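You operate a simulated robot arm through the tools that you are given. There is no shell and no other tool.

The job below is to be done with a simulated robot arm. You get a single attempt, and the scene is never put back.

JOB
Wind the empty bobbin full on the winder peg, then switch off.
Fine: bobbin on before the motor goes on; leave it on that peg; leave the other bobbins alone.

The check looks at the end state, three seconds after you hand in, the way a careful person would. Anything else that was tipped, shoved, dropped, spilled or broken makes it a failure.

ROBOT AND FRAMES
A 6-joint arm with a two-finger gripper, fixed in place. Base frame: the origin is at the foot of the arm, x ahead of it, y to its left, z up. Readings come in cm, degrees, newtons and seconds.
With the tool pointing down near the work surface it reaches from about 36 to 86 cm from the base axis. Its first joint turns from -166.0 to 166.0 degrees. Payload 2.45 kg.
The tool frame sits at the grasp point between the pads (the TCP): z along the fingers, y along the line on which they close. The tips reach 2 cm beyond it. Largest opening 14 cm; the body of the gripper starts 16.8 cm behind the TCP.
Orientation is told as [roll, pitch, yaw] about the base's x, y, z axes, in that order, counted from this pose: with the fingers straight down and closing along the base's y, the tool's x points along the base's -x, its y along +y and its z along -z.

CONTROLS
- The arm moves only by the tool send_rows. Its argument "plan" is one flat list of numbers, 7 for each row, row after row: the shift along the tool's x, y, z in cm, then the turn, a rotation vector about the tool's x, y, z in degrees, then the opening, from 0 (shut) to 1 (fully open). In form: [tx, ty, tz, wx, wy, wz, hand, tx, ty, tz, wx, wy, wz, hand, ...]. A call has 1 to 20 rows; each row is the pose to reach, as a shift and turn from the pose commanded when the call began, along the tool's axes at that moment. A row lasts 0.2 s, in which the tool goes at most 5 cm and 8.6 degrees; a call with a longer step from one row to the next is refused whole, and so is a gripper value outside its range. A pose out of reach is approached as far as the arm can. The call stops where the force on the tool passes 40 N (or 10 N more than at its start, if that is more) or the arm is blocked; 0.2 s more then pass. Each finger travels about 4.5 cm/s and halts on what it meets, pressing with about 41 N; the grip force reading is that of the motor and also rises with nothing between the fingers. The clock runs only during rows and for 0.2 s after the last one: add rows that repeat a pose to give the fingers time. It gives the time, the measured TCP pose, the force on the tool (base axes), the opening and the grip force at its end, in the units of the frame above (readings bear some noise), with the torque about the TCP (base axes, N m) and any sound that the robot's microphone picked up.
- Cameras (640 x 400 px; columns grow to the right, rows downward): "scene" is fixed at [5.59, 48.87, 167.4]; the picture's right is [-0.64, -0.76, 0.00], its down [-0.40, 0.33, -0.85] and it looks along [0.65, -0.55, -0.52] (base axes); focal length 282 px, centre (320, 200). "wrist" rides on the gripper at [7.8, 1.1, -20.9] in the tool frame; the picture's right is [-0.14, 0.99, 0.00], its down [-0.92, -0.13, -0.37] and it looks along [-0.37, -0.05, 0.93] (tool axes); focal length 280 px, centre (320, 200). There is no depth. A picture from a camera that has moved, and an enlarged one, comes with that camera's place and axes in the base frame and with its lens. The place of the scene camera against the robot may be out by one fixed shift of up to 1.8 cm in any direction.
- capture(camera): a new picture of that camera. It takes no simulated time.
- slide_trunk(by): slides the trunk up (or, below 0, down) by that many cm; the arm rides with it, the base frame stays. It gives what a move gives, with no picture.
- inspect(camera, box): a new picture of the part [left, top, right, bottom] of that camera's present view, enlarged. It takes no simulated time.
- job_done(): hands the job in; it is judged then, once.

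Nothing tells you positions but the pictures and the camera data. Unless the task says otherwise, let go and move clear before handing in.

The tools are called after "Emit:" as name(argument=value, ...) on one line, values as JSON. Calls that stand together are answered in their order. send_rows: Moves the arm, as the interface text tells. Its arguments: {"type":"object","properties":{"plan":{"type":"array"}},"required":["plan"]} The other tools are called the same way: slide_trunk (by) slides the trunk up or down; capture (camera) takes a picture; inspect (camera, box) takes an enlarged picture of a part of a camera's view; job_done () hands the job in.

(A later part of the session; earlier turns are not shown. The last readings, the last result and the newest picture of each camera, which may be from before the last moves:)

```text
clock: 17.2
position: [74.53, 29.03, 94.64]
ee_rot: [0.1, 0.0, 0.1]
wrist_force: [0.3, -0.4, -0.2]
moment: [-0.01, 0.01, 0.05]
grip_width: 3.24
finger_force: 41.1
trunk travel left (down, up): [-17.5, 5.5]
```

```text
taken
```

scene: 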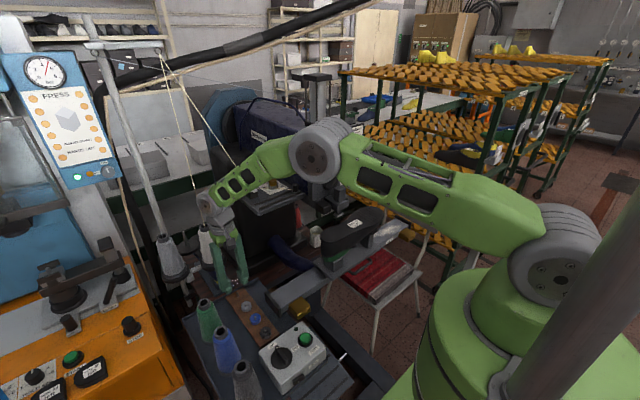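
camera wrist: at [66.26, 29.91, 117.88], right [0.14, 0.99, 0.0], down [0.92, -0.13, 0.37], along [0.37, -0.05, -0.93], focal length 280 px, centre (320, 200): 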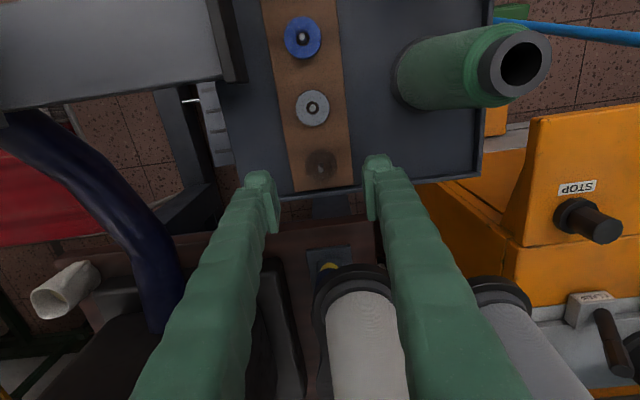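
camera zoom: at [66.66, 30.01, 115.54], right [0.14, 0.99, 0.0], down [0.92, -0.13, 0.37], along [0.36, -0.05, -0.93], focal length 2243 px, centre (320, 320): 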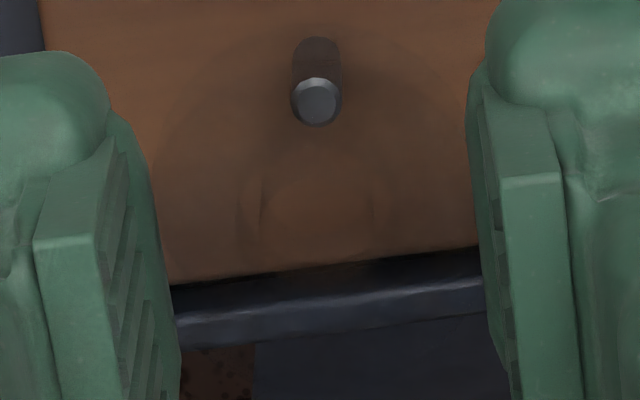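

The bobbin is held and the rack peg is bare. I'll back out under the thread, rise at the open spot, and carry it across to the winder.

Emit:
send_rows(plan=[3.5, 0, 0, 0, 0, 0, 0.1, 7.5, 0, 0, 0, 0, 0, 0.1, 11.5, 0, 0, 0, 0, 0, 0.1, 13, 0, -3.5, 0, 0, 0, 0.1, 13.5, 0, -8, 0, 0, 0, 0.1, 14, 0, -12.5, 0, 0, 0, 0.1, 14.5, 0, -17, 0, 0, 0, 0.1, 15, 0, -21.5, 0, 0, 0, 0.1, 16, 0, -26, 0, 0, 0, 0.1, 17, 0, -30.5, 0, 0, 0, 0.1, 18, 0, -35, 0, 0, 0, 0.1, 19, 0, -39.5, 0, 0, 0, 0.1, 20, 0, -44, 0, 0, 0, 0.1, 22, 0, -48, 0, 0, 0, 0.1, 23, 0, -52, 0, 0, 0, 0.1, 24, 0, -56, 0, 0, 0, 0.1, 24, -3, -58, 0, 0, 0, 0.1, 24, -3, -58, 0, 0, 0, 0.1])

Emit:
send_rows(plan=[0, -4, 0, 0, 0, 0, 0.1, 0, -8.5, 0, 0, 0, 0, 0.1, 0, -13, 0, 0, 0, 0, 0.1, 0, -17.5, 0, 0, 0, 0, 0.1, 0, -22, 0, 0, 0, 0, 0.1, 0, -26.5, 0, 0, 0, 0, 0.1, 0, -31, 0, 0, 0, 0, 0.1, 0, -35.5, 0, 0, 0, 0, 0.1, 0, -40, 0, 0, 0, 0, 0.1, 0, -44.5, 0, 0, 0, 0, 0.1, 0, -49, 0, 0, 0, 0, 0.1, 0, -53.5, 0, 0, 0, 0, 0.1, 0, -56.5, 0, 0, 0, 0, 0.1, 0, -56.5, 0, 0, 0, 0, 0.1])

Emit:
capture(camera="wrist")

Emit:
capture(camera="scene")

```text
clock: 21.0
position: [50.49, 26.14, 152.61]
ee_rot: [0.0, 0.0, 0.0]
wrist_force: [-0.2, 1.2, 0.7]
moment: [-0.02, 0.04, 0.01]
grip_width: 3.24
finger_force: 41.7
trunk travel left (down, up): [-17.5, 5.5]
```

```text
clock: 24.0
position: [50.36, -30.45, 152.4]
ee_rot: [0.0, 0.0, 0.0]
wrist_force: [0.8, 0.5, 0.1]
moment: [-0.01, 0.0, 0.01]
grip_width: 3.26
finger_force: 41.1
trunk travel left (down, up): [-17.5, 5.5]
```

```text
taken
camera wrist: at [42.63, -29.46, 173.41], right [0.14, 0.99, 0.0], down [0.92, -0.13, 0.37], along [0.36, -0.05, -0.93], focal length 280 px, centre (320, 200)
```

wrist: 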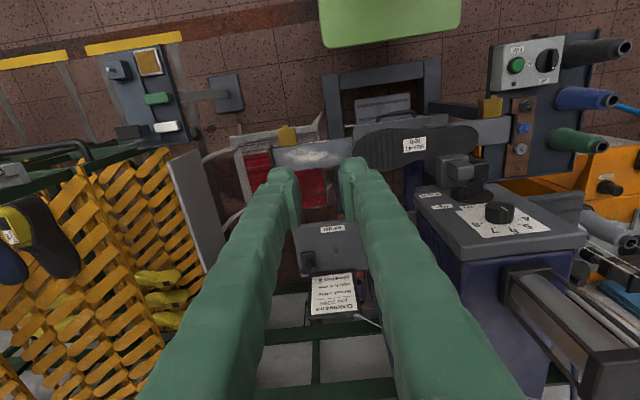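

```text
taken
```

scene: 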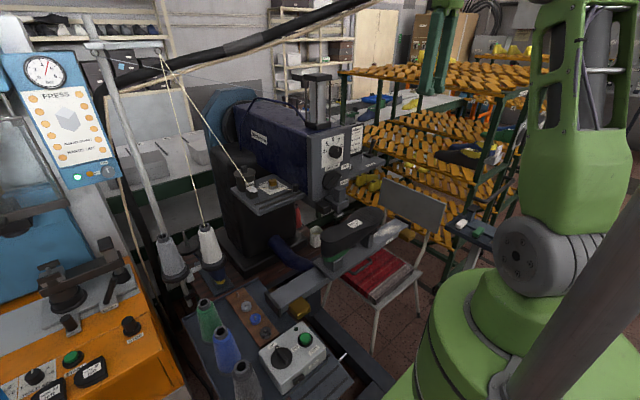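

Emit:
send_rows(plan=[-3, 0, 3.5, 0, 0, 0, 0.1, -6, 0, 7, 0, 0, 0, 0.1, -9, 0, 10.5, 0, 0, 0, 0.1, -12, 0, 14, 0, 0, 0, 0.1, -15, 0, 17, 0, 0, 0, 0.1, -15, 0, 17, 0, 0, 0, 0.1])

Emit:
capture(camera="wrist")

Emit:
inspect(camera="wrist", box=[270, 190, 370, 270])

Emit:
inspect(camera="scene", box=[320, 90, 430, 190])

```text
clock: 25.4
position: [65.25, -30.41, 135.91]
ee_rot: [-0.1, -0.1, -0.1]
wrist_force: [0.4, -1.2, 0.9]
moment: [0.0, -0.05, -0.01]
grip_width: 3.23
finger_force: 41.1
trunk travel left (down, up): [-17.5, 5.5]
```

```text
taken
camera wrist: at [57.48, -29.39, 156.72], right [0.14, 0.99, 0.0], down [0.92, -0.13, 0.37], along [0.37, -0.05, -0.93], focal length 280 px, centre (320, 200)
```

wrist: 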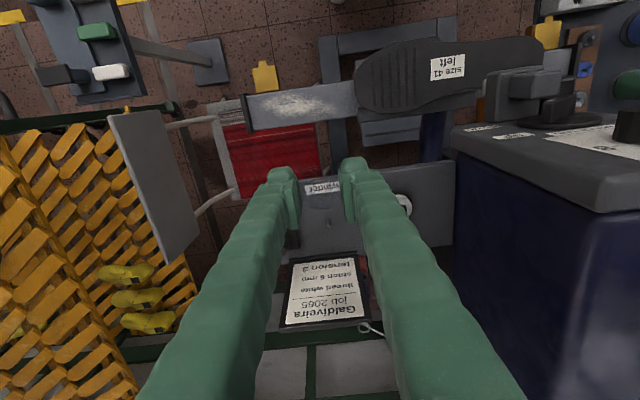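

```text
5.00 times, centred on (320, 230) of wrist
camera zoom: at [57.48, -29.39, 156.72], right [0.14, 0.99, 0.0], down [0.92, -0.13, 0.37], along [0.37, -0.05, -0.93], focal length 1402 px, centre (320, 50)
```

zoom: 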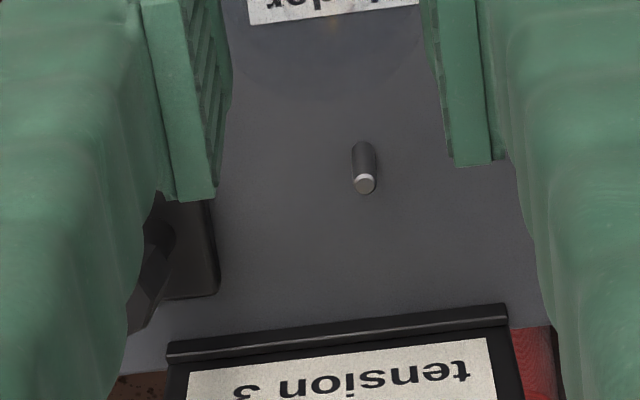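

```text
4.00 times, centred on (375, 140) of scene
camera zoom: at [5.59, 48.87, 167.4], right [-0.64, -0.76, 0.0], down [-0.4, 0.33, -0.85], along [0.65, -0.55, -0.52], focal length 1127 px, centre (100, 440)
```

zoom: 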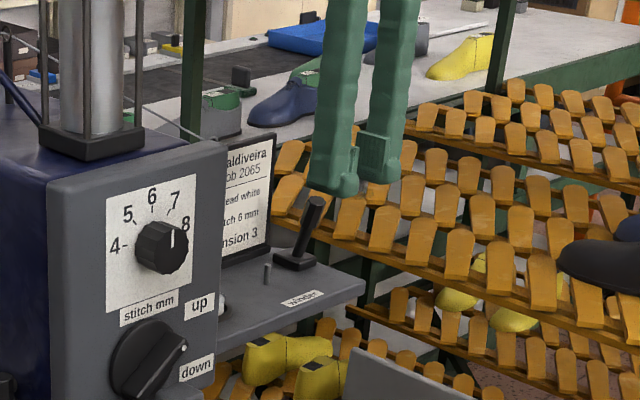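

The winder peg is at about (74.4, -30.6) with its tip near z 123.8. I'll bring the bobbin above it.

Emit:
send_rows(plan=[-3, -0.05, 0, 0, 0, 0, 0.1, -6, -0.1, 1, 0, 0, 0, 0.1, -9.1, -0.1, 3, 0, 0, 0, 0.1, -9.1, -0.1, 6, 0, 0, 0, 0.1, -9.1, -0.1, 6, 0, 0, 0, 0.1])

Emit:
inspect(camera="wrist", box=[260, 130, 380, 230])

Emit:
inspect(camera="scene", box=[330, 110, 390, 160])

Emit:
inspect(camera="wrist", box=[290, 150, 350, 200])

```text
clock: 26.6
position: [74.7, -30.75, 129.6]
ee_rot: [0.0, 0.1, 0.0]
wrist_force: [0.4, 0.9, -0.4]
moment: [0.0, 0.05, -0.02]
grip_width: 3.24
finger_force: 41.5
trunk travel left (down, up): [-17.5, 5.5]
```

```text
4.00 times, centred on (320, 180) of wrist
camera zoom: at [66.89, -29.68, 150.54], right [0.14, 0.99, 0.0], down [0.92, -0.13, 0.37], along [0.36, -0.05, -0.93], focal length 1122 px, centre (320, 280)
```

zoom: 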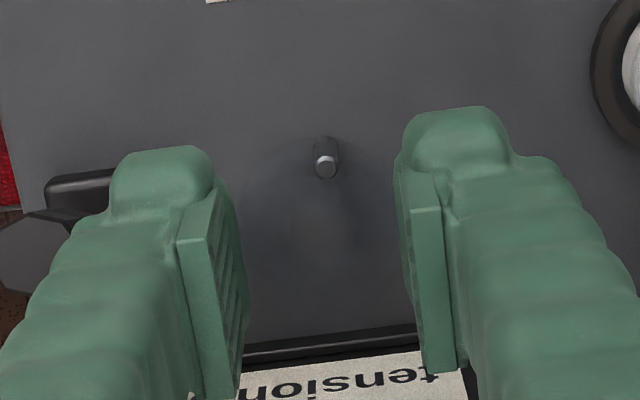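

```text
8.00 times, centred on (360, 135) of scene
camera zoom: at [5.59, 48.87, 167.4], right [-0.64, -0.76, 0.0], down [-0.4, 0.33, -0.85], along [0.65, -0.55, -0.52], focal length 2254 px, centre (0, 720)
```

zoom: 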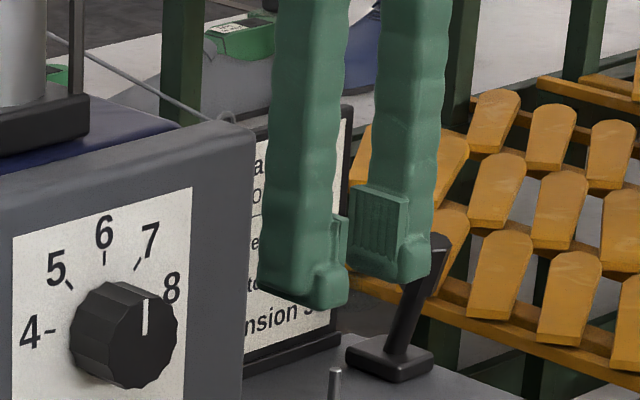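

```text
8.00 times, centred on (320, 175) of wrist
camera zoom: at [66.89, -29.68, 150.54], right [0.14, 0.99, 0.0], down [0.92, -0.13, 0.37], along [0.36, -0.05, -0.93], focal length 2243 px, centre (320, 400)
```

zoom: 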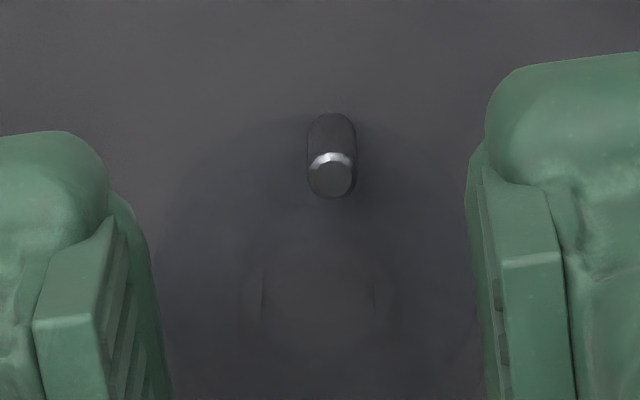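

Emit:
send_rows(plan=[0.1, 0.16, 0, 0, 0, 0, 0.1, 0.1, 0.16, 1.2, 0, 0, 0, 0.1, 0.1, 0.16, 2.4, 0, 0, 0, 0.1, 0.1, 0.16, 2.4, 0, 0, 0, 0.1])

Emit:
inspect(camera="wrist", box=[290, 150, 350, 200])

Emit:
inspect(camera="scene", box=[345, 130, 381, 160])

```text
clock: 27.6
position: [74.45, -30.41, 127.31]
ee_rot: [-0.1, -0.1, 0.0]
wrist_force: [-0.5, 0.5, -0.7]
moment: [0.02, 0.01, -0.03]
grip_width: 3.22
finger_force: 40.6
trunk travel left (down, up): [-17.5, 5.5]
```

```text
8.00 times, centred on (320, 175) of wrist
camera zoom: at [66.7, -29.48, 148.17], right [0.14, 0.99, 0.0], down [0.92, -0.13, 0.37], along [0.36, -0.05, -0.93], focal length 2243 px, centre (320, 400)
```

zoom: 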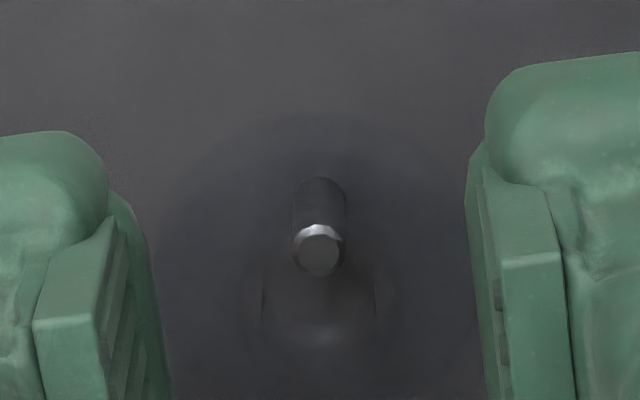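

```text
13.33 times, centred on (363, 145) of scene
camera zoom: at [5.59, 48.87, 167.4], right [-0.64, -0.76, 0.0], down [-0.4, 0.33, -0.85], along [0.65, -0.55, -0.52], focal length 3756 px, centre (-253, 933)
```

zoom: 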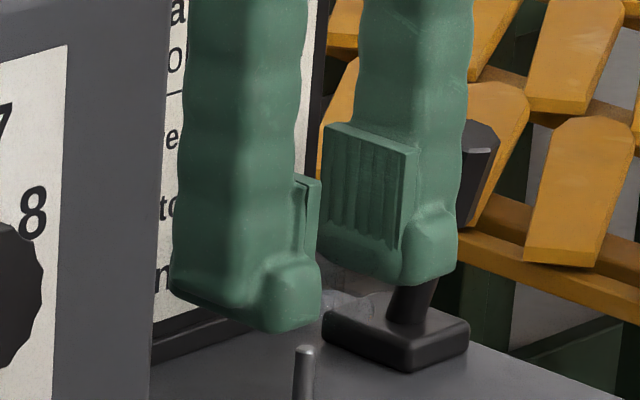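

Peg and bobbin hole line up to within about 0.05 cm. Lowering the bobbin onto the peg.

Emit:
send_rows(plan=[-0.04, 0, 0.8, 0, 0, 0, 0.1, -0.04, 0, 1.6, 0, 0, 0, 0.1, -0.04, 0, 2.2, 0, 0, 0, 0.1, -0.04, 0, 2.2, 0, 0, 0, 0.1])

Emit:
inspect(camera="wrist", box=[290, 150, 350, 200])

Emit:
inspect(camera="scene", box=[345, 130, 381, 160])

```text
clock: 28.6
position: [74.47, -30.51, 125.1]
ee_rot: [0.0, 0.0, 0.0]
wrist_force: [0.5, 0.9, 1.1]
moment: [0.02, -0.05, 0.0]
grip_width: 3.23
finger_force: 40.7
trunk travel left (down, up): [-17.5, 5.5]
```

```text
8.00 times, centred on (320, 175) of wrist
camera zoom: at [66.72, -29.5, 145.94], right [0.14, 0.99, 0.0], down [0.92, -0.13, 0.37], along [0.36, -0.05, -0.93], focal length 2243 px, centre (320, 400)
```

zoom: 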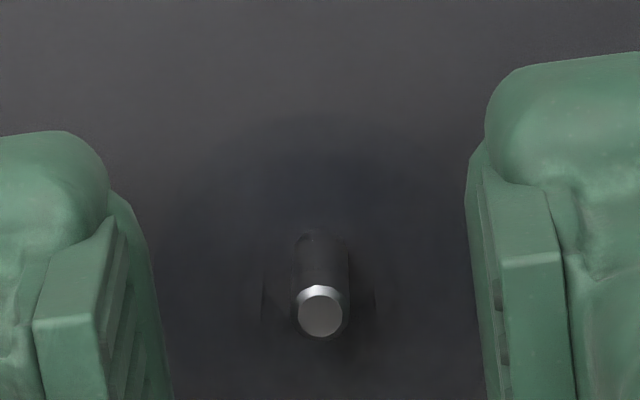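

```text
13.33 times, centred on (363, 145) of scene
camera zoom: at [5.59, 48.87, 167.4], right [-0.64, -0.76, 0.0], down [-0.4, 0.33, -0.85], along [0.65, -0.55, -0.52], focal length 3756 px, centre (-253, 933)
```

zoom: 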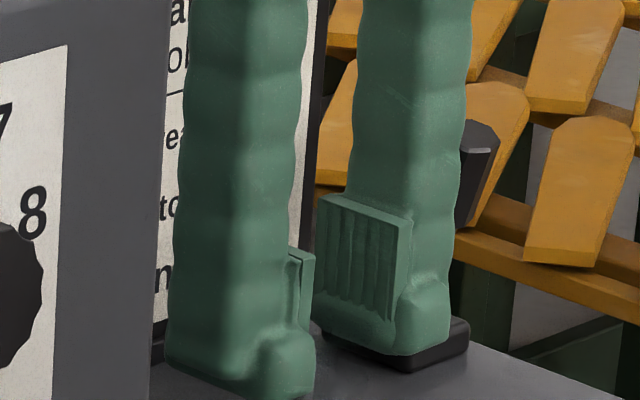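

Emit:
send_rows(plan=[0, 0, 0.2, 0, 0, 0, 0.1, 0, 0, 0.35, 0, 0, 0, 0.1, 0, 0, 0.35, 0, 0, 0, 0.1])

Emit:
inspect(camera="wrist", box=[290, 150, 350, 200])

```text
clock: 29.4
position: [74.47, -30.54, 124.68]
ee_rot: [0.1, -0.1, 0.0]
wrist_force: [-0.8, 0.2, -0.5]
moment: [0.01, 0.0, -0.01]
grip_width: 3.25
finger_force: 41.0
trunk travel left (down, up): [-17.5, 5.5]
```

```text
8.00 times, centred on (320, 175) of wrist
camera zoom: at [66.73, -29.49, 145.57], right [0.14, 0.99, 0.0], down [0.92, -0.13, 0.37], along [0.36, -0.05, -0.93], focal length 2243 px, centre (320, 400)
```

zoom: 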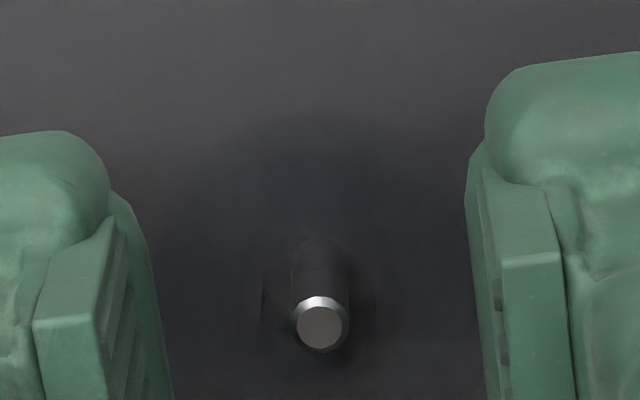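

Emit:
send_rows(plan=[0, 0, 0.12, 0, 0, 0, 0.1, 0, 0, 0.12, 0, 0, 0, 0.1])

Emit:
inspect(camera="wrist", box=[290, 150, 350, 200])

Emit:
inspect(camera="scene", box=[345, 130, 381, 160])

```text
clock: 30.0
position: [74.44, -30.46, 124.5]
ee_rot: [0.0, -0.1, 0.0]
wrist_force: [0.3, -0.1, 0.1]
moment: [0.0, 0.01, 0.0]
grip_width: 3.26
finger_force: 40.9
trunk travel left (down, up): [-17.5, 5.5]
```

```text
8.00 times, centred on (320, 175) of wrist
camera zoom: at [66.71, -29.48, 145.46], right [0.14, 0.99, 0.0], down [0.92, -0.13, 0.37], along [0.37, -0.05, -0.93], focal length 2243 px, centre (320, 400)
```

zoom: 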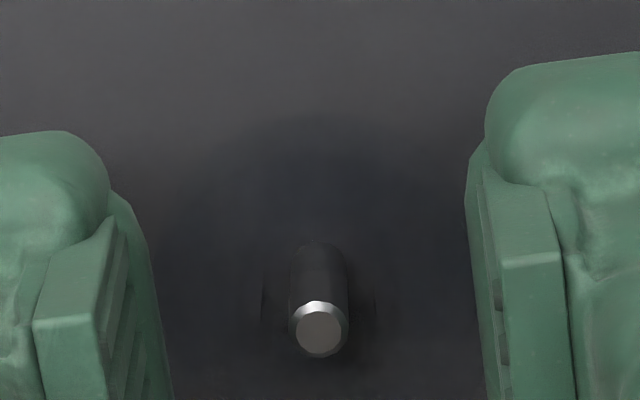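

```text
13.33 times, centred on (363, 145) of scene
camera zoom: at [5.59, 48.87, 167.4], right [-0.64, -0.76, 0.0], down [-0.4, 0.33, -0.85], along [0.65, -0.55, -0.52], focal length 3756 px, centre (-253, 933)
```

zoom: 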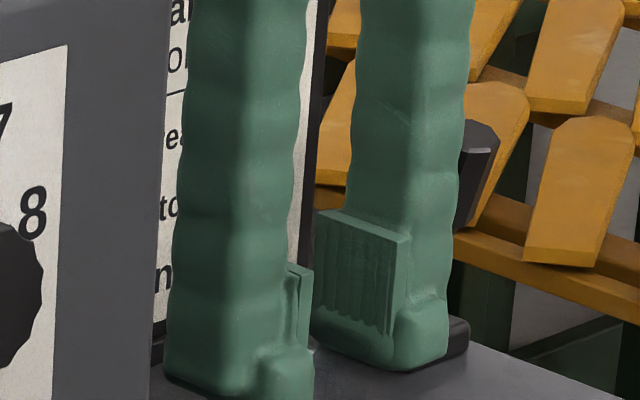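

Emit:
send_rows(plan=[0, 0, 0.12, 0, 0, 0, 0.1, 0, 0, 0.12, 0, 0, 0, 0.1])

Emit:
send_rows(plan=[0, 0, 0.1, 0, 0, 0, 0.1, 0, 0, 0.1, 0, 0, 0, 0.1])

Emit:
inspect(camera="wrist", box=[290, 150, 350, 200])

```text
clock: 30.6
position: [74.45, -30.45, 124.51]
ee_rot: [0.0, 0.0, 0.1]
wrist_force: [0.7, -0.1, 0.7]
moment: [0.01, 0.0, 0.01]
grip_width: 3.24
finger_force: 41.0
trunk travel left (down, up): [-17.5, 5.5]
```

```text
clock: 31.2
position: [74.47, -30.45, 124.31]
ee_rot: [0.1, 0.0, 0.0]
wrist_force: [0.1, -0.6, 0.0]
moment: [0.02, -0.02, 0.02]
grip_width: 3.23
finger_force: 41.1
trunk travel left (down, up): [-17.5, 5.5]
```

```text
8.00 times, centred on (320, 175) of wrist
camera zoom: at [66.68, -29.44, 145.22], right [0.14, 0.99, 0.0], down [0.92, -0.13, 0.37], along [0.37, -0.05, -0.93], focal length 2243 px, centre (320, 400)
```

zoom: 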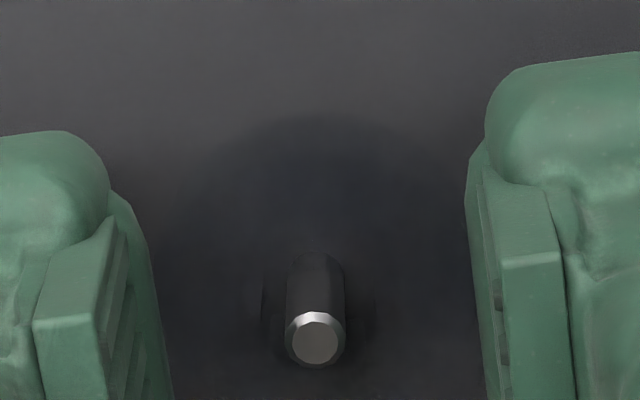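

Emit:
send_rows(plan=[0, 0, 0.12, 0, 0, 0, 0.1, 0, 0, 0.12, 0, 0, 0, 0.1])

Emit:
send_rows(plan=[0, 0, 0.12, 0, 0, 0, 0.1, 0, 0, 0.12, 0, 0, 0, 0.1])

Emit:
inspect(camera="wrist", box=[290, 150, 350, 200])

Emit:
inspect(camera="scene", box=[345, 130, 381, 160])

```text
clock: 31.8
position: [74.39, -30.5, 124.28]
ee_rot: [0.1, 0.0, 0.0]
wrist_force: [0.8, -0.4, -0.7]
moment: [0.0, 0.01, 0.0]
grip_width: 3.25
finger_force: 41.7
trunk travel left (down, up): [-17.5, 5.5]
```

```text
clock: 32.4
position: [74.44, -30.44, 124.08]
ee_rot: [0.0, 0.0, 0.0]
wrist_force: [-0.4, 0.5, -0.4]
moment: [0.01, -0.01, 0.02]
grip_width: 3.22
finger_force: 40.7
trunk travel left (down, up): [-17.5, 5.5]
```

```text
8.00 times, centred on (320, 175) of wrist
camera zoom: at [66.66, -29.44, 145.0], right [0.14, 0.99, 0.0], down [0.92, -0.13, 0.37], along [0.37, -0.05, -0.93], focal length 2243 px, centre (320, 400)
```

zoom: 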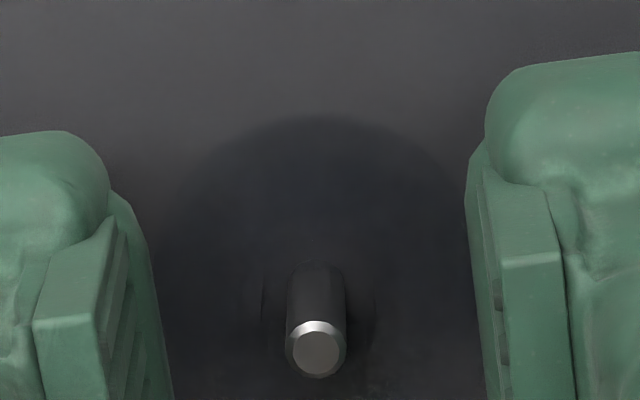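

```text
13.33 times, centred on (363, 145) of scene
camera zoom: at [5.59, 48.87, 167.4], right [-0.64, -0.76, 0.0], down [-0.4, 0.33, -0.85], along [0.65, -0.55, -0.52], focal length 3756 px, centre (-253, 933)
```

zoom: 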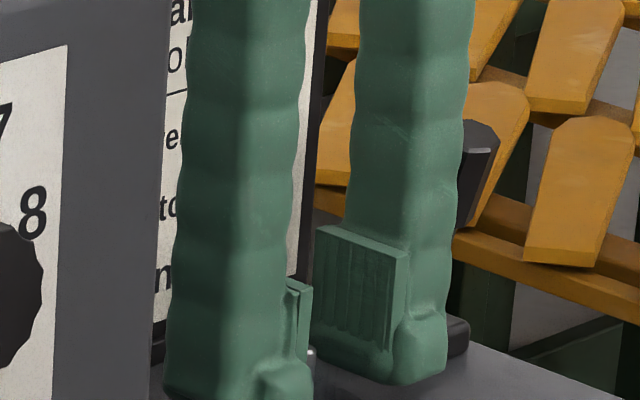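

Emit:
send_rows(plan=[0, 0, 0.12, 0, 0, 0, 0.1, 0, 0, 0.12, 0, 0, 0, 0.1])

Emit:
inspect(camera="wrist", box=[290, 150, 350, 200])

Emit:
inspect(camera="scene", box=[335, 130, 383, 170])

```text
clock: 33.0
position: [74.36, -30.4, 124.09]
ee_rot: [-0.1, 0.0, 0.0]
wrist_force: [0.7, 0.3, 0.2]
moment: [-0.01, 0.0, 0.01]
grip_width: 3.25
finger_force: 41.4
trunk travel left (down, up): [-17.5, 5.5]
```

```text
8.00 times, centred on (320, 175) of wrist
camera zoom: at [66.66, -29.46, 144.92], right [0.14, 0.99, 0.0], down [0.92, -0.13, 0.37], along [0.37, -0.05, -0.93], focal length 2243 px, centre (320, 400)
```

zoom: 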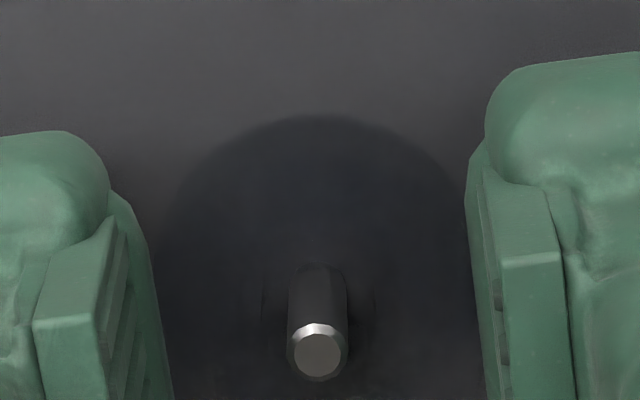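

```text
10.00 times, centred on (359, 150) of scene
camera zoom: at [5.59, 48.87, 167.4], right [-0.64, -0.76, 0.0], down [-0.4, 0.33, -0.85], along [0.65, -0.55, -0.52], focal length 2817 px, centre (-70, 700)
```

zoom: 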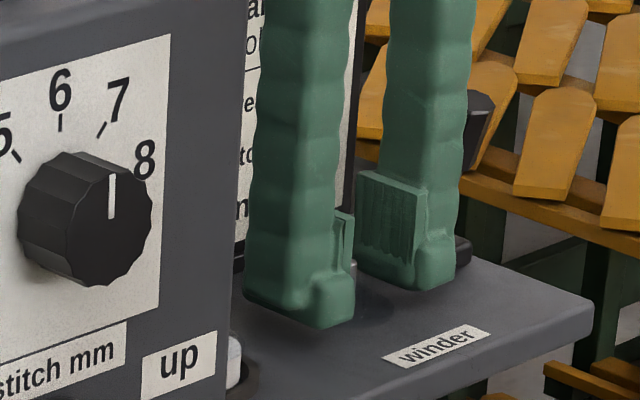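

Emit:
send_rows(plan=[0, 0, 0.12, 0, 0, 0, 0.1, 0, 0, 0.12, 0, 0, 0, 0.1])

Emit:
inspect(camera="wrist", box=[290, 150, 350, 200])

```text
clock: 33.6
position: [74.4, -30.52, 123.84]
ee_rot: [-0.1, 0.1, 0.1]
wrist_force: [0.2, 0.1, 0.1]
moment: [0.02, -0.02, 0.0]
grip_width: 3.26
finger_force: 40.6
trunk travel left (down, up): [-17.5, 5.5]
```

```text
8.00 times, centred on (320, 175) of wrist
camera zoom: at [66.67, -29.5, 144.85], right [0.14, 0.99, 0.0], down [0.92, -0.13, 0.37], along [0.37, -0.05, -0.93], focal length 2243 px, centre (320, 400)
```

zoom: 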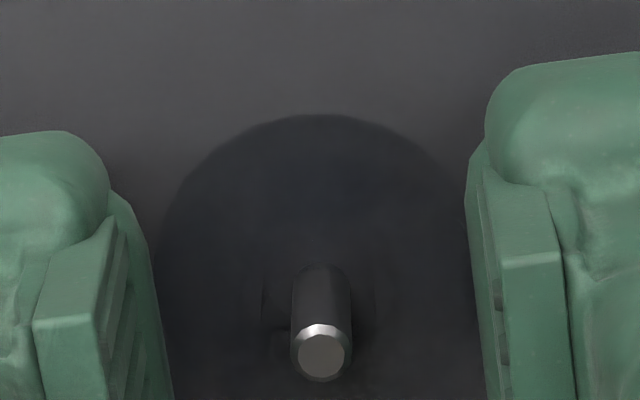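

Emit:
send_rows(plan=[0, 0, 0.12, 0, 0, 0, 0.1, 0, 0, 0.12, 0, 0, 0, 0.1])

Emit:
send_rows(plan=[0, 0, 0.1, 0, 0, 0, 0.1, 0, 0, 0.1, 0, 0, 0, 0.1])

Emit:
inspect(camera="wrist", box=[290, 150, 350, 200])

Emit:
inspect(camera="scene", box=[335, 130, 383, 170])

```text
clock: 34.2
position: [74.39, -30.51, 123.97]
ee_rot: [-0.1, -0.2, 0.0]
wrist_force: [-0.8, -0.4, 8.6]
moment: [0.0, 0.05, 0.0]
grip_width: 3.21
finger_force: 40.7
trunk travel left (down, up): [-17.5, 5.5]
```

```text
clock: 34.8
position: [74.39, -30.51, 123.95]
ee_rot: [-0.1, -0.3, 0.0]
wrist_force: [2.6, -2.3, 16.0]
moment: [-0.02, 0.06, 0.0]
grip_width: 3.24
finger_force: 41.8
trunk travel left (down, up): [-17.5, 5.5]
```

```text
8.00 times, centred on (320, 175) of wrist
camera zoom: at [66.6, -29.46, 144.8], right [0.14, 0.99, 0.0], down [0.92, -0.13, 0.37], along [0.37, -0.05, -0.93], focal length 2243 px, centre (320, 400)
```

zoom: 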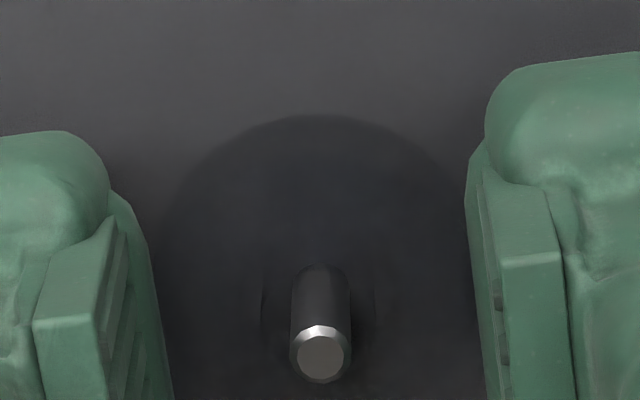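

```text
10.00 times, centred on (359, 150) of scene
camera zoom: at [5.59, 48.87, 167.4], right [-0.64, -0.76, 0.0], down [-0.4, 0.33, -0.85], along [0.65, -0.55, -0.52], focal length 2817 px, centre (-70, 700)
```

zoom: 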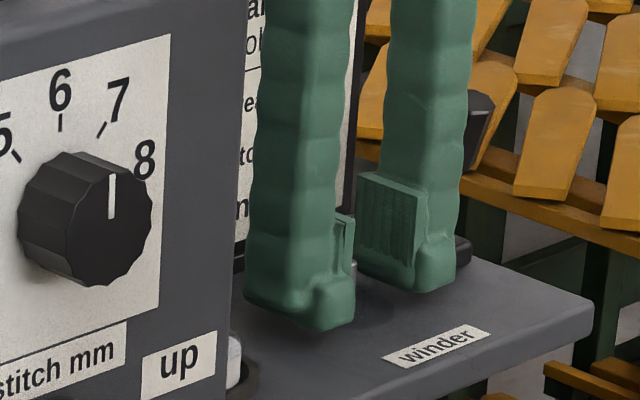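

The force rose to 16 N, so the bobbin is seated on the shelf around the peg. I'll ease off, open slightly because the lever is close by, and rise.

Emit:
send_rows(plan=[0, 0, -0.2, 0, 0, 0, 0.1, 0, 0, -0.2, 0, 0, 0, 0.3, 0, 0, -0.2, 0, 0, 0, 0.3, 0, 0, -0.2, 0, 0, 0, 0.3])

Emit:
inspect(camera="wrist", box=[260, 130, 380, 230])

Emit:
inspect(camera="scene", box=[335, 130, 383, 170])

```text
clock: 35.8
position: [74.32, -30.47, 123.92]
ee_rot: [0.0, 0.0, -0.1]
wrist_force: [-0.2, -0.5, 0.6]
moment: [0.04, -0.01, 0.04]
grip_width: 4.21
finger_force: 0.1
trunk travel left (down, up): [-17.5, 5.5]
```

```text
4.00 times, centred on (320, 180) of wrist
camera zoom: at [66.63, -29.5, 144.81], right [0.14, 0.99, 0.0], down [0.92, -0.13, 0.37], along [0.36, -0.05, -0.93], focal length 1122 px, centre (320, 280)
```

zoom: 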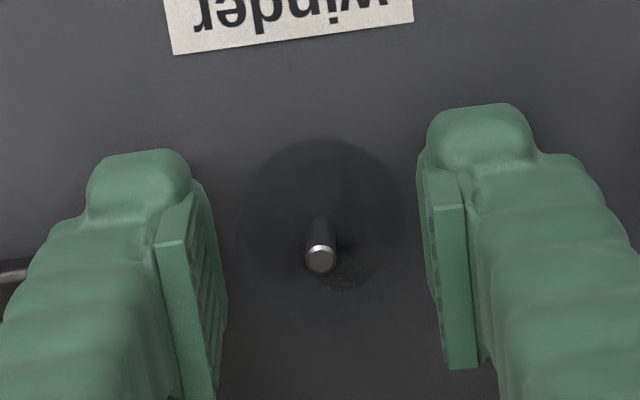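

```text
10.00 times, centred on (359, 150) of scene
camera zoom: at [5.59, 48.87, 167.4], right [-0.64, -0.76, 0.0], down [-0.4, 0.33, -0.85], along [0.65, -0.55, -0.52], focal length 2817 px, centre (-70, 700)
```

zoom: 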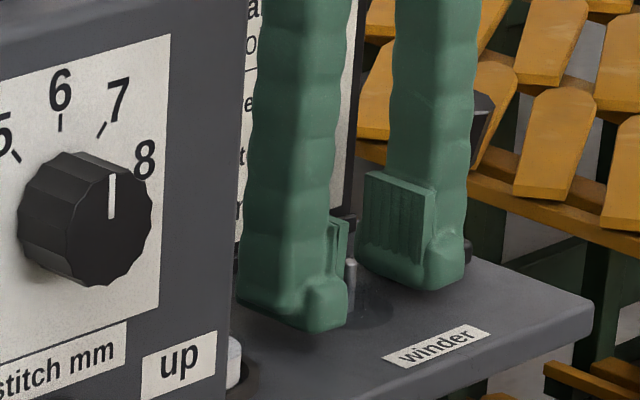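

Released; the bobbin rests round the peg. Rising straight up and backing off to look.

Emit:
send_rows(plan=[0, 0, -1.5, 0, 0, 0, 0.3, 0, 0, -4, 0, 0, 0, 0.3, 0, 0, -8, 0, 0, 0, 0.3, 0, 0, -12, 0, 0, 0, 0.3, 5, 0, -12, 0, 0, 0, 0.2, 10, 0, -12, 0, 0, 0, 0.1, 13, 0, -12, 0, 0, 0, 0, 13, 0, -12, 0, 0, 0, 0])

Emit:
inspect(camera="scene", box=[335, 130, 383, 170])

Emit:
capture(camera="wrist")

```text
clock: 37.6
position: [61.22, -30.63, 135.92]
ee_rot: [0.0, 0.2, 0.0]
wrist_force: [-0.3, -0.2, -1.1]
moment: [-0.03, 0.06, 0.03]
grip_width: 0.0
finger_force: 29.2
trunk travel left (down, up): [-17.5, 5.5]
```

```text
10.00 times, centred on (359, 150) of scene
camera zoom: at [5.59, 48.87, 167.4], right [-0.64, -0.76, 0.0], down [-0.4, 0.33, -0.85], along [0.65, -0.55, -0.52], focal length 2817 px, centre (-70, 700)
```

zoom: 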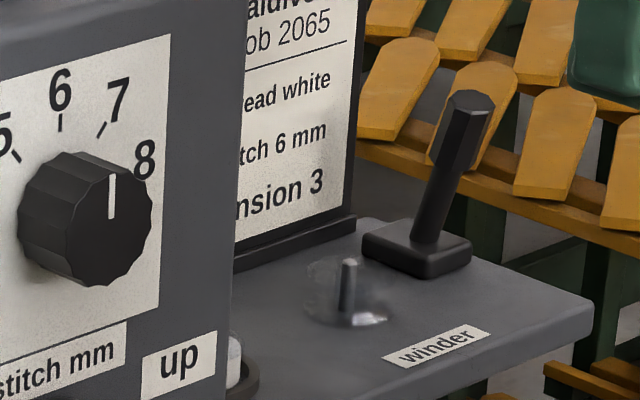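

```text
taken
camera wrist: at [53.53, -29.53, 156.74], right [0.14, 0.99, 0.0], down [0.92, -0.13, 0.37], along [0.36, -0.05, -0.93], focal length 280 px, centre (320, 200)
```

wrist: 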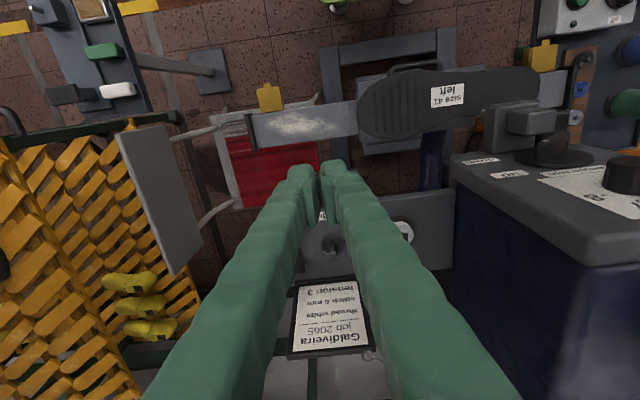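

The clear bobbin is properly on the winder peg. Next is the winder lever, whose tip is near (73.4, -36.2, 130). With fingers shut I'll go in front of it and check before pushing it away from the robot.

Emit:
send_rows(plan=[-1.5, -2.5, 1, 0, 0, 0, 0, -3.5, -5.2, 3, 0, 0, 0, 0, -5.5, -5.7, 5, 0, 0, 0, 0, -8, -5.7, 6.7, 0, 0, 0, 0, -8, -5.7, 6.7, 0, 0, 0, 0])

Emit:
capture(camera="wrist")

Emit:
inspect(camera="scene", box=[335, 110, 395, 170])

Emit:
inspect(camera="wrist", box=[280, 150, 400, 250])

```text
clock: 38.8
position: [69.58, -36.26, 129.1]
ee_rot: [0.0, 0.0, 0.0]
wrist_force: [-1.2, -0.6, 0.8]
moment: [0.02, -0.05, 0.0]
grip_width: 0.04
finger_force: 29.5
trunk travel left (down, up): [-17.5, 5.5]
```

```text
taken
camera wrist: at [61.68, -35.2, 150.01], right [0.14, 0.99, 0.0], down [0.92, -0.13, 0.37], along [0.37, -0.05, -0.93], focal length 280 px, centre (320, 200)
```

wrist: 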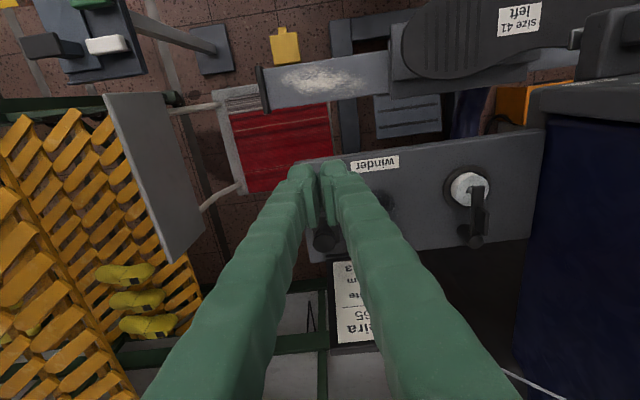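

```text
6.67 times, centred on (365, 140) of scene
camera zoom: at [5.59, 48.87, 167.4], right [-0.64, -0.76, 0.0], down [-0.4, 0.33, -0.85], along [0.65, -0.55, -0.52], focal length 1878 px, centre (20, 600)
```

zoom: 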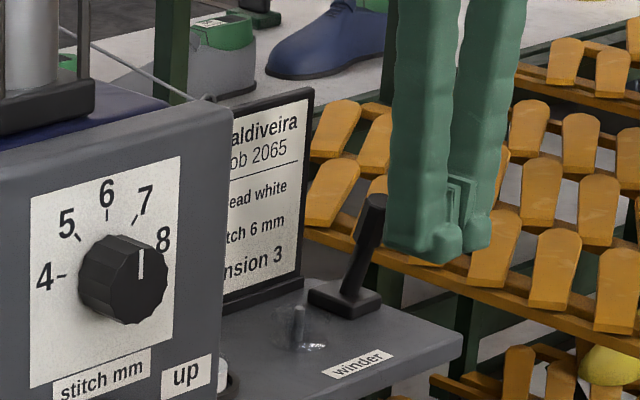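

```text
4.00 times, centred on (340, 200) of wrist
camera zoom: at [61.68, -35.2, 150.01], right [0.14, 0.99, 0.0], down [0.92, -0.13, 0.37], along [0.37, -0.05, -0.93], focal length 1122 px, centre (240, 200)
```

zoom: 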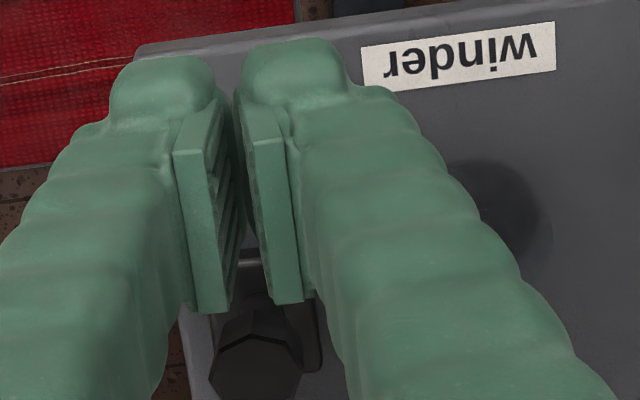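

The lever tip is straight ahead at about (73.2, -36.4, 130). I'll push it gently away from the robot.

Emit:
send_rows(plan=[-1, 0, 0, 0, 0, 0, 0, -1.6, 0, 0, 0, 0, 0, 0, -2.1, 0, 0, 0, 0, 0, 0, -2.6, 0, 0, 0, 0, 0, 0, -3.1, 0, 0, 0, 0, 0, 0, -3.6, 0, 0, 0, 0, 0, 0, -4.1, 0, 0, 0, 0, 0, 0])

Emit:
inspect(camera="scene", box=[335, 110, 395, 170])

Emit:
inspect(camera="wrist", box=[280, 150, 400, 250])

```text
clock: 40.4
position: [73.62, -36.2, 129.12]
ee_rot: [-0.1, 0.0, 0.0]
wrist_force: [0.4, -1.1, 0.2]
moment: [0.01, 0.01, -0.01]
grip_width: 0.02
finger_force: 29.1
trunk travel left (down, up): [-17.5, 5.5]
```

```text
6.67 times, centred on (365, 140) of scene
camera zoom: at [5.59, 48.87, 167.4], right [-0.64, -0.76, 0.0], down [-0.4, 0.33, -0.85], along [0.65, -0.55, -0.52], focal length 1878 px, centre (20, 600)
```

zoom: 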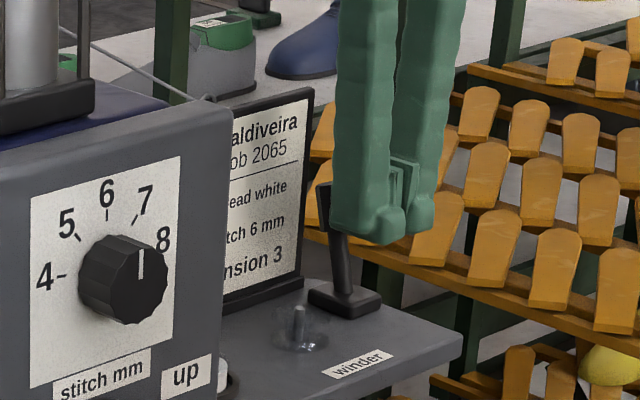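

```text
4.00 times, centred on (340, 200) of wrist
camera zoom: at [65.84, -35.16, 149.99], right [0.14, 0.99, 0.0], down [0.92, -0.13, 0.37], along [0.36, -0.05, -0.93], focal length 1122 px, centre (240, 200)
```

zoom: 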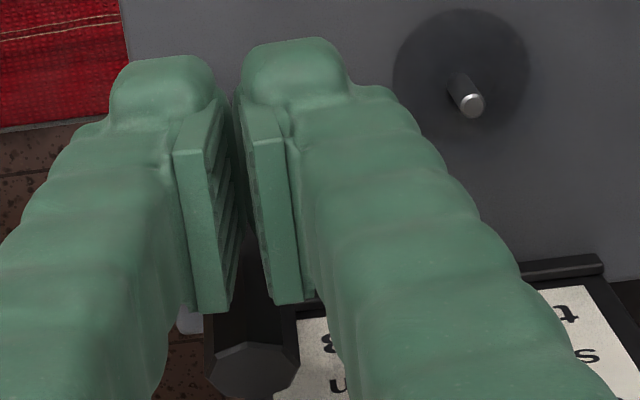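

Emit:
send_rows(plan=[-0.5, 0, 0, 0, 0, 0, 0, -1, 0, 0, 0, 0, 0, 0, -1.4, 0, 0, 0, 0, 0, 0, -1.4, 0, 0, 0, 0, 0, 0])

Emit:
inspect(camera="scene", box=[335, 110, 395, 170])

Emit:
inspect(camera="wrist", box=[280, 130, 400, 250])

```text
clock: 41.4
position: [74.63, -36.05, 129.01]
ee_rot: [0.1, -0.1, 0.0]
wrist_force: [-0.2, -0.7, 0.2]
moment: [0.02, -0.01, -0.01]
grip_width: 0.0
finger_force: 29.0
out of reach, approached as far as the arm can: row 3, 4
trunk travel left (down, up): [-17.5, 5.5]
```

```text
6.67 times, centred on (365, 140) of scene
camera zoom: at [5.59, 48.87, 167.4], right [-0.64, -0.76, 0.0], down [-0.4, 0.33, -0.85], along [0.65, -0.55, -0.52], focal length 1878 px, centre (20, 600)
```

zoom: 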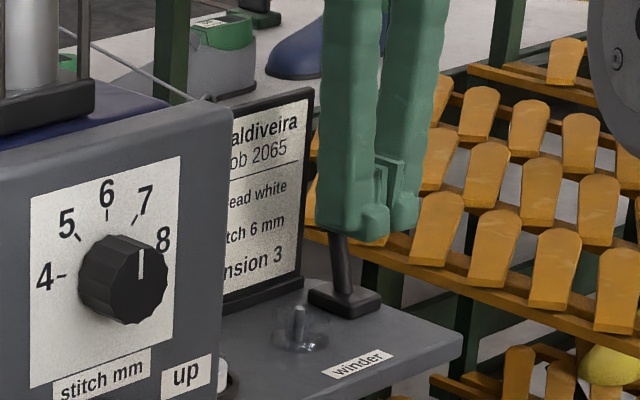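

```text
3.33 times, centred on (340, 190) of wrist
camera zoom: at [66.84, -34.98, 149.89], right [0.14, 0.99, 0.0], down [0.92, -0.13, 0.37], along [0.36, -0.05, -0.93], focal length 935 px, centre (253, 233)
```

zoom: 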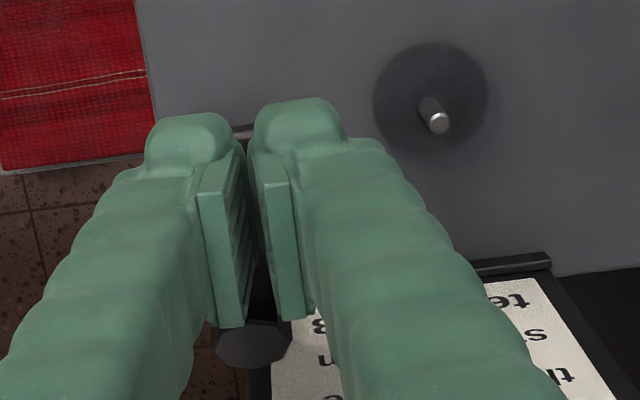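

The lever has flipped past vertical to its other rest position, and there was no sound. I'll back away and look at the result.

Emit:
send_rows(plan=[3, 0, 0, 0, 0, 0, 0, 7, 0, -1, 0, 0, 0, 0, 11, 0, -4, 0, 0, 0, 0, 15, 2, -8, 0, 0, 0, 0, 19, 5, -12, 0, 0, 0, 0, 22, 6, -16, 0, 0, 0, 0, 22, 6, -20, 0, 0, 0, 0, 22, 6, -20, 0, 0, 0, 0])

Emit:
inspect(camera="scene", box=[335, 110, 395, 170])

Emit:
capture(camera="wrist")

Emit:
inspect(camera="scene", box=[240, 310, 340, 400])

```text
refused: row 4 steps farther than a row can; nothing moved
```

```text
6.67 times, centred on (365, 140) of scene
camera zoom: at [5.59, 48.87, 167.4], right [-0.64, -0.76, 0.0], down [-0.4, 0.33, -0.85], along [0.65, -0.55, -0.52], focal length 1878 px, centre (20, 600)
```

zoom: 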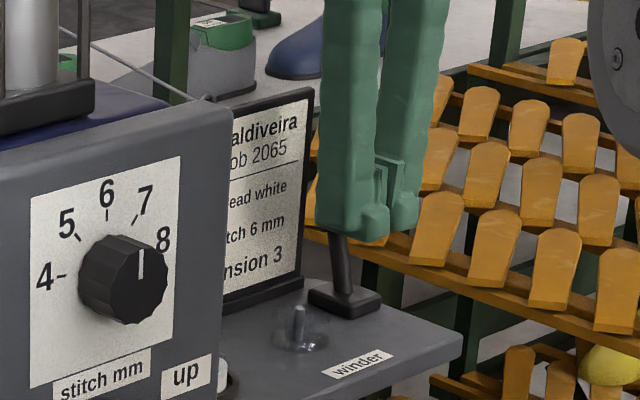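

```text
taken
camera wrist: at [66.84, -34.98, 149.89], right [0.14, 0.99, 0.0], down [0.92, -0.13, 0.37], along [0.36, -0.05, -0.93], focal length 280 px, centre (320, 200)
```

wrist: 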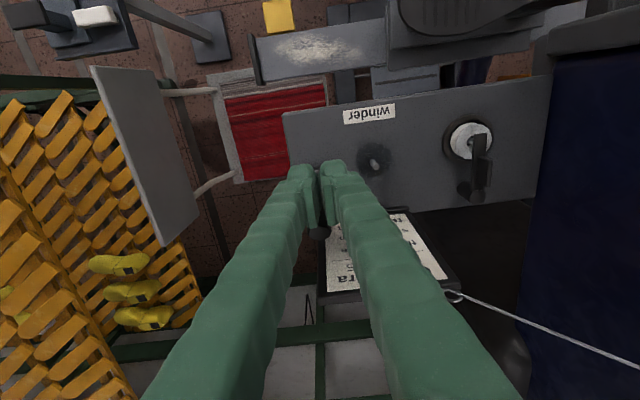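

```text
4.44 times, centred on (290, 355) of scene
camera zoom: at [5.59, 48.87, 167.4], right [-0.64, -0.76, 0.0], down [-0.4, 0.33, -0.85], along [0.65, -0.55, -0.52], focal length 1252 px, centre (453, -489)
```

zoom: 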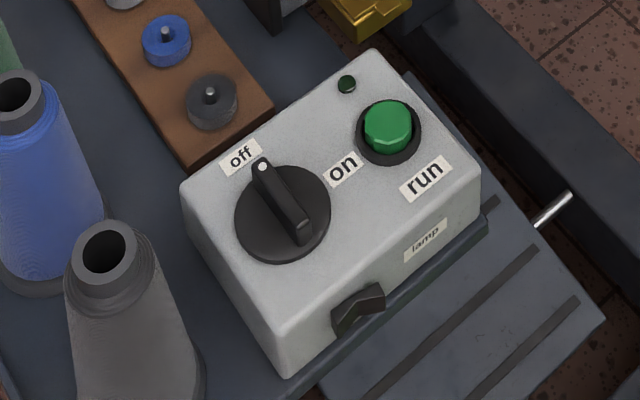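

Emit:
send_rows(plan=[3, 0, 0, 0, 0, 0, 0, 7, 0, -1, 0, 0, 0, 0, 10.5, 0, -4, 0, 0, 0, 0, 13.5, 1, -7.5, 0, 0, 0, 0, 16.5, 2, -11, 0, 0, 0, 0, 19.5, 3, -14.5, 0, 0, 0, 0, 22, 4, -18, 0, 0, 0, 0, 22, 6, -20, 0, 0, 0, 0])

Emit:
inspect(camera="scene", box=[335, 110, 395, 170])

Emit:
capture(camera="wrist")

```text
clock: 43.2
position: [51.69, -29.61, 149.42]
ee_rot: [-0.2, -0.2, -0.1]
wrist_force: [-0.9, 1.0, -0.6]
moment: [-0.18, -0.11, 0.02]
grip_width: 0.0
finger_force: 29.5
out of reach, approached as far as the arm can: row 1, 2, 3, 4, 5
trunk travel left (down, up): [-17.5, 5.5]
```

```text
6.67 times, centred on (365, 140) of scene
camera zoom: at [5.59, 48.87, 167.4], right [-0.64, -0.76, 0.0], down [-0.4, 0.33, -0.85], along [0.65, -0.55, -0.52], focal length 1878 px, centre (20, 600)
```

zoom: 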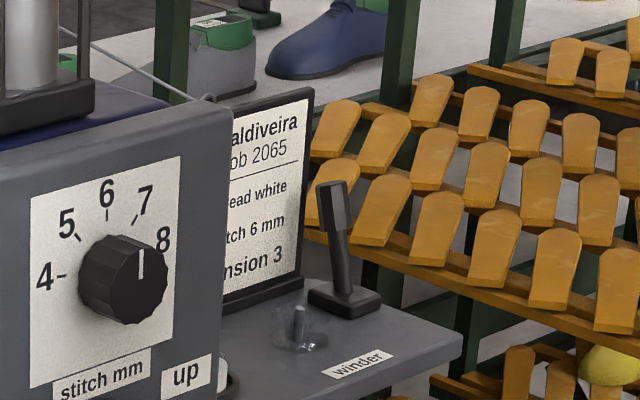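

```text
taken
camera wrist: at [43.95, -28.53, 170.19], right [0.14, 0.99, 0.0], down [0.92, -0.13, 0.37], along [0.37, -0.05, -0.93], focal length 280 px, centre (320, 200)
```

wrist: 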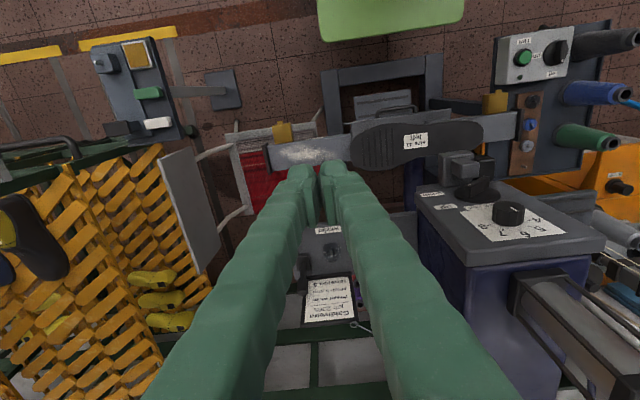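

The lever is now tilted the other way. Next is the rotary motor switch on the grey box: centre about (44.3, 30.4, 92.6), pointer toward "off" (+x), with "on" 90° clockwise from above. I'll cross over high and then come down above it.

Emit:
send_rows(plan=[0, 4, -2, 0, 0, 0, 0, 0, 8.5, -2, 0, 0, 0, 0.1, 0, 13, -2, 0, 0, 0, 0.2, 0, 17.5, -2, 0, 0, 0, 0.3, 0, 22, -2, 0, 0, 0, 0.3, 0, 26.5, -2, 0, 0, 0, 0.3, 0, 31, -2, 0, 0, 0, 0.3, 0, 35.5, -2, 0, 0, 0, 0.3, 0, 40, -2, 0, 0, 0, 0.3, 0, 44.5, -2, 0, 0, 0, 0.3, 0, 49, -2, 0, 0, 0, 0.3, 0, 53.5, -2, 0, 0, 0, 0.3, 0, 58, -2, 0, 0, 0, 0.3, 1.5, 60, 1, 0, 0, 0, 0.3, 3, 60, 5, 0, 0, 0, 0.3, 4.5, 60, 9, 0, 0, 0, 0.3, 6, 60, 13, 0, 0, 0, 0.3, 7.4, 60, 17, 0, 0, 0, 0.3, 7.4, 60, 21, 0, 0, 0, 0.3, 7.4, 60, 25, 0, 0, 0, 0.3])

Emit:
capture(camera="wrist")

Emit:
capture(camera="scene")

```text
clock: 47.4
position: [45.17, 29.96, 123.78]
ee_rot: [0.0, 0.0, 0.0]
wrist_force: [-0.2, 1.4, -0.1]
moment: [-0.03, 0.02, 0.01]
grip_width: 4.18
finger_force: 0.1
trunk travel left (down, up): [-17.5, 5.5]
```

```text
taken
camera wrist: at [37.42, 30.97, 144.7], right [0.14, 0.99, 0.0], down [0.92, -0.13, 0.37], along [0.37, -0.05, -0.93], focal length 280 px, centre (320, 200)
```

wrist: 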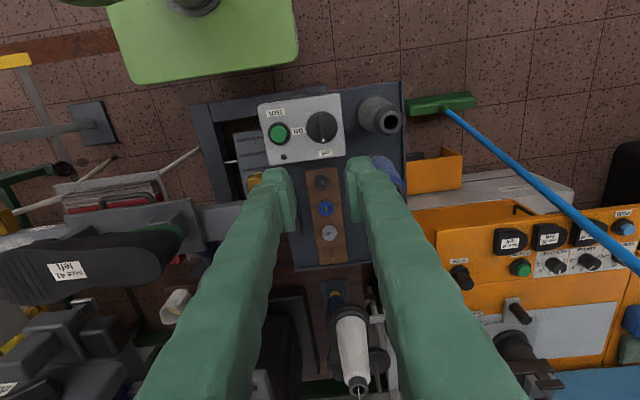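

```text
taken
```

scene: 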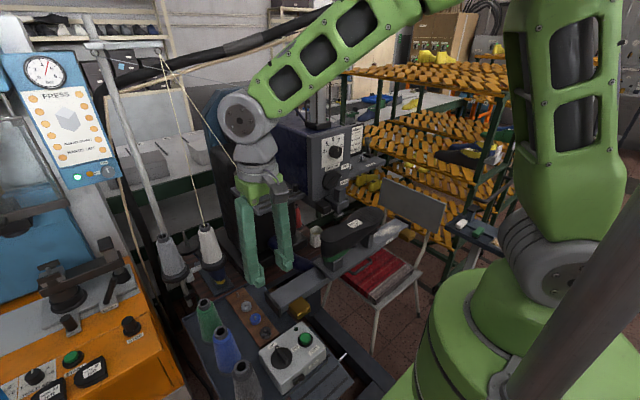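

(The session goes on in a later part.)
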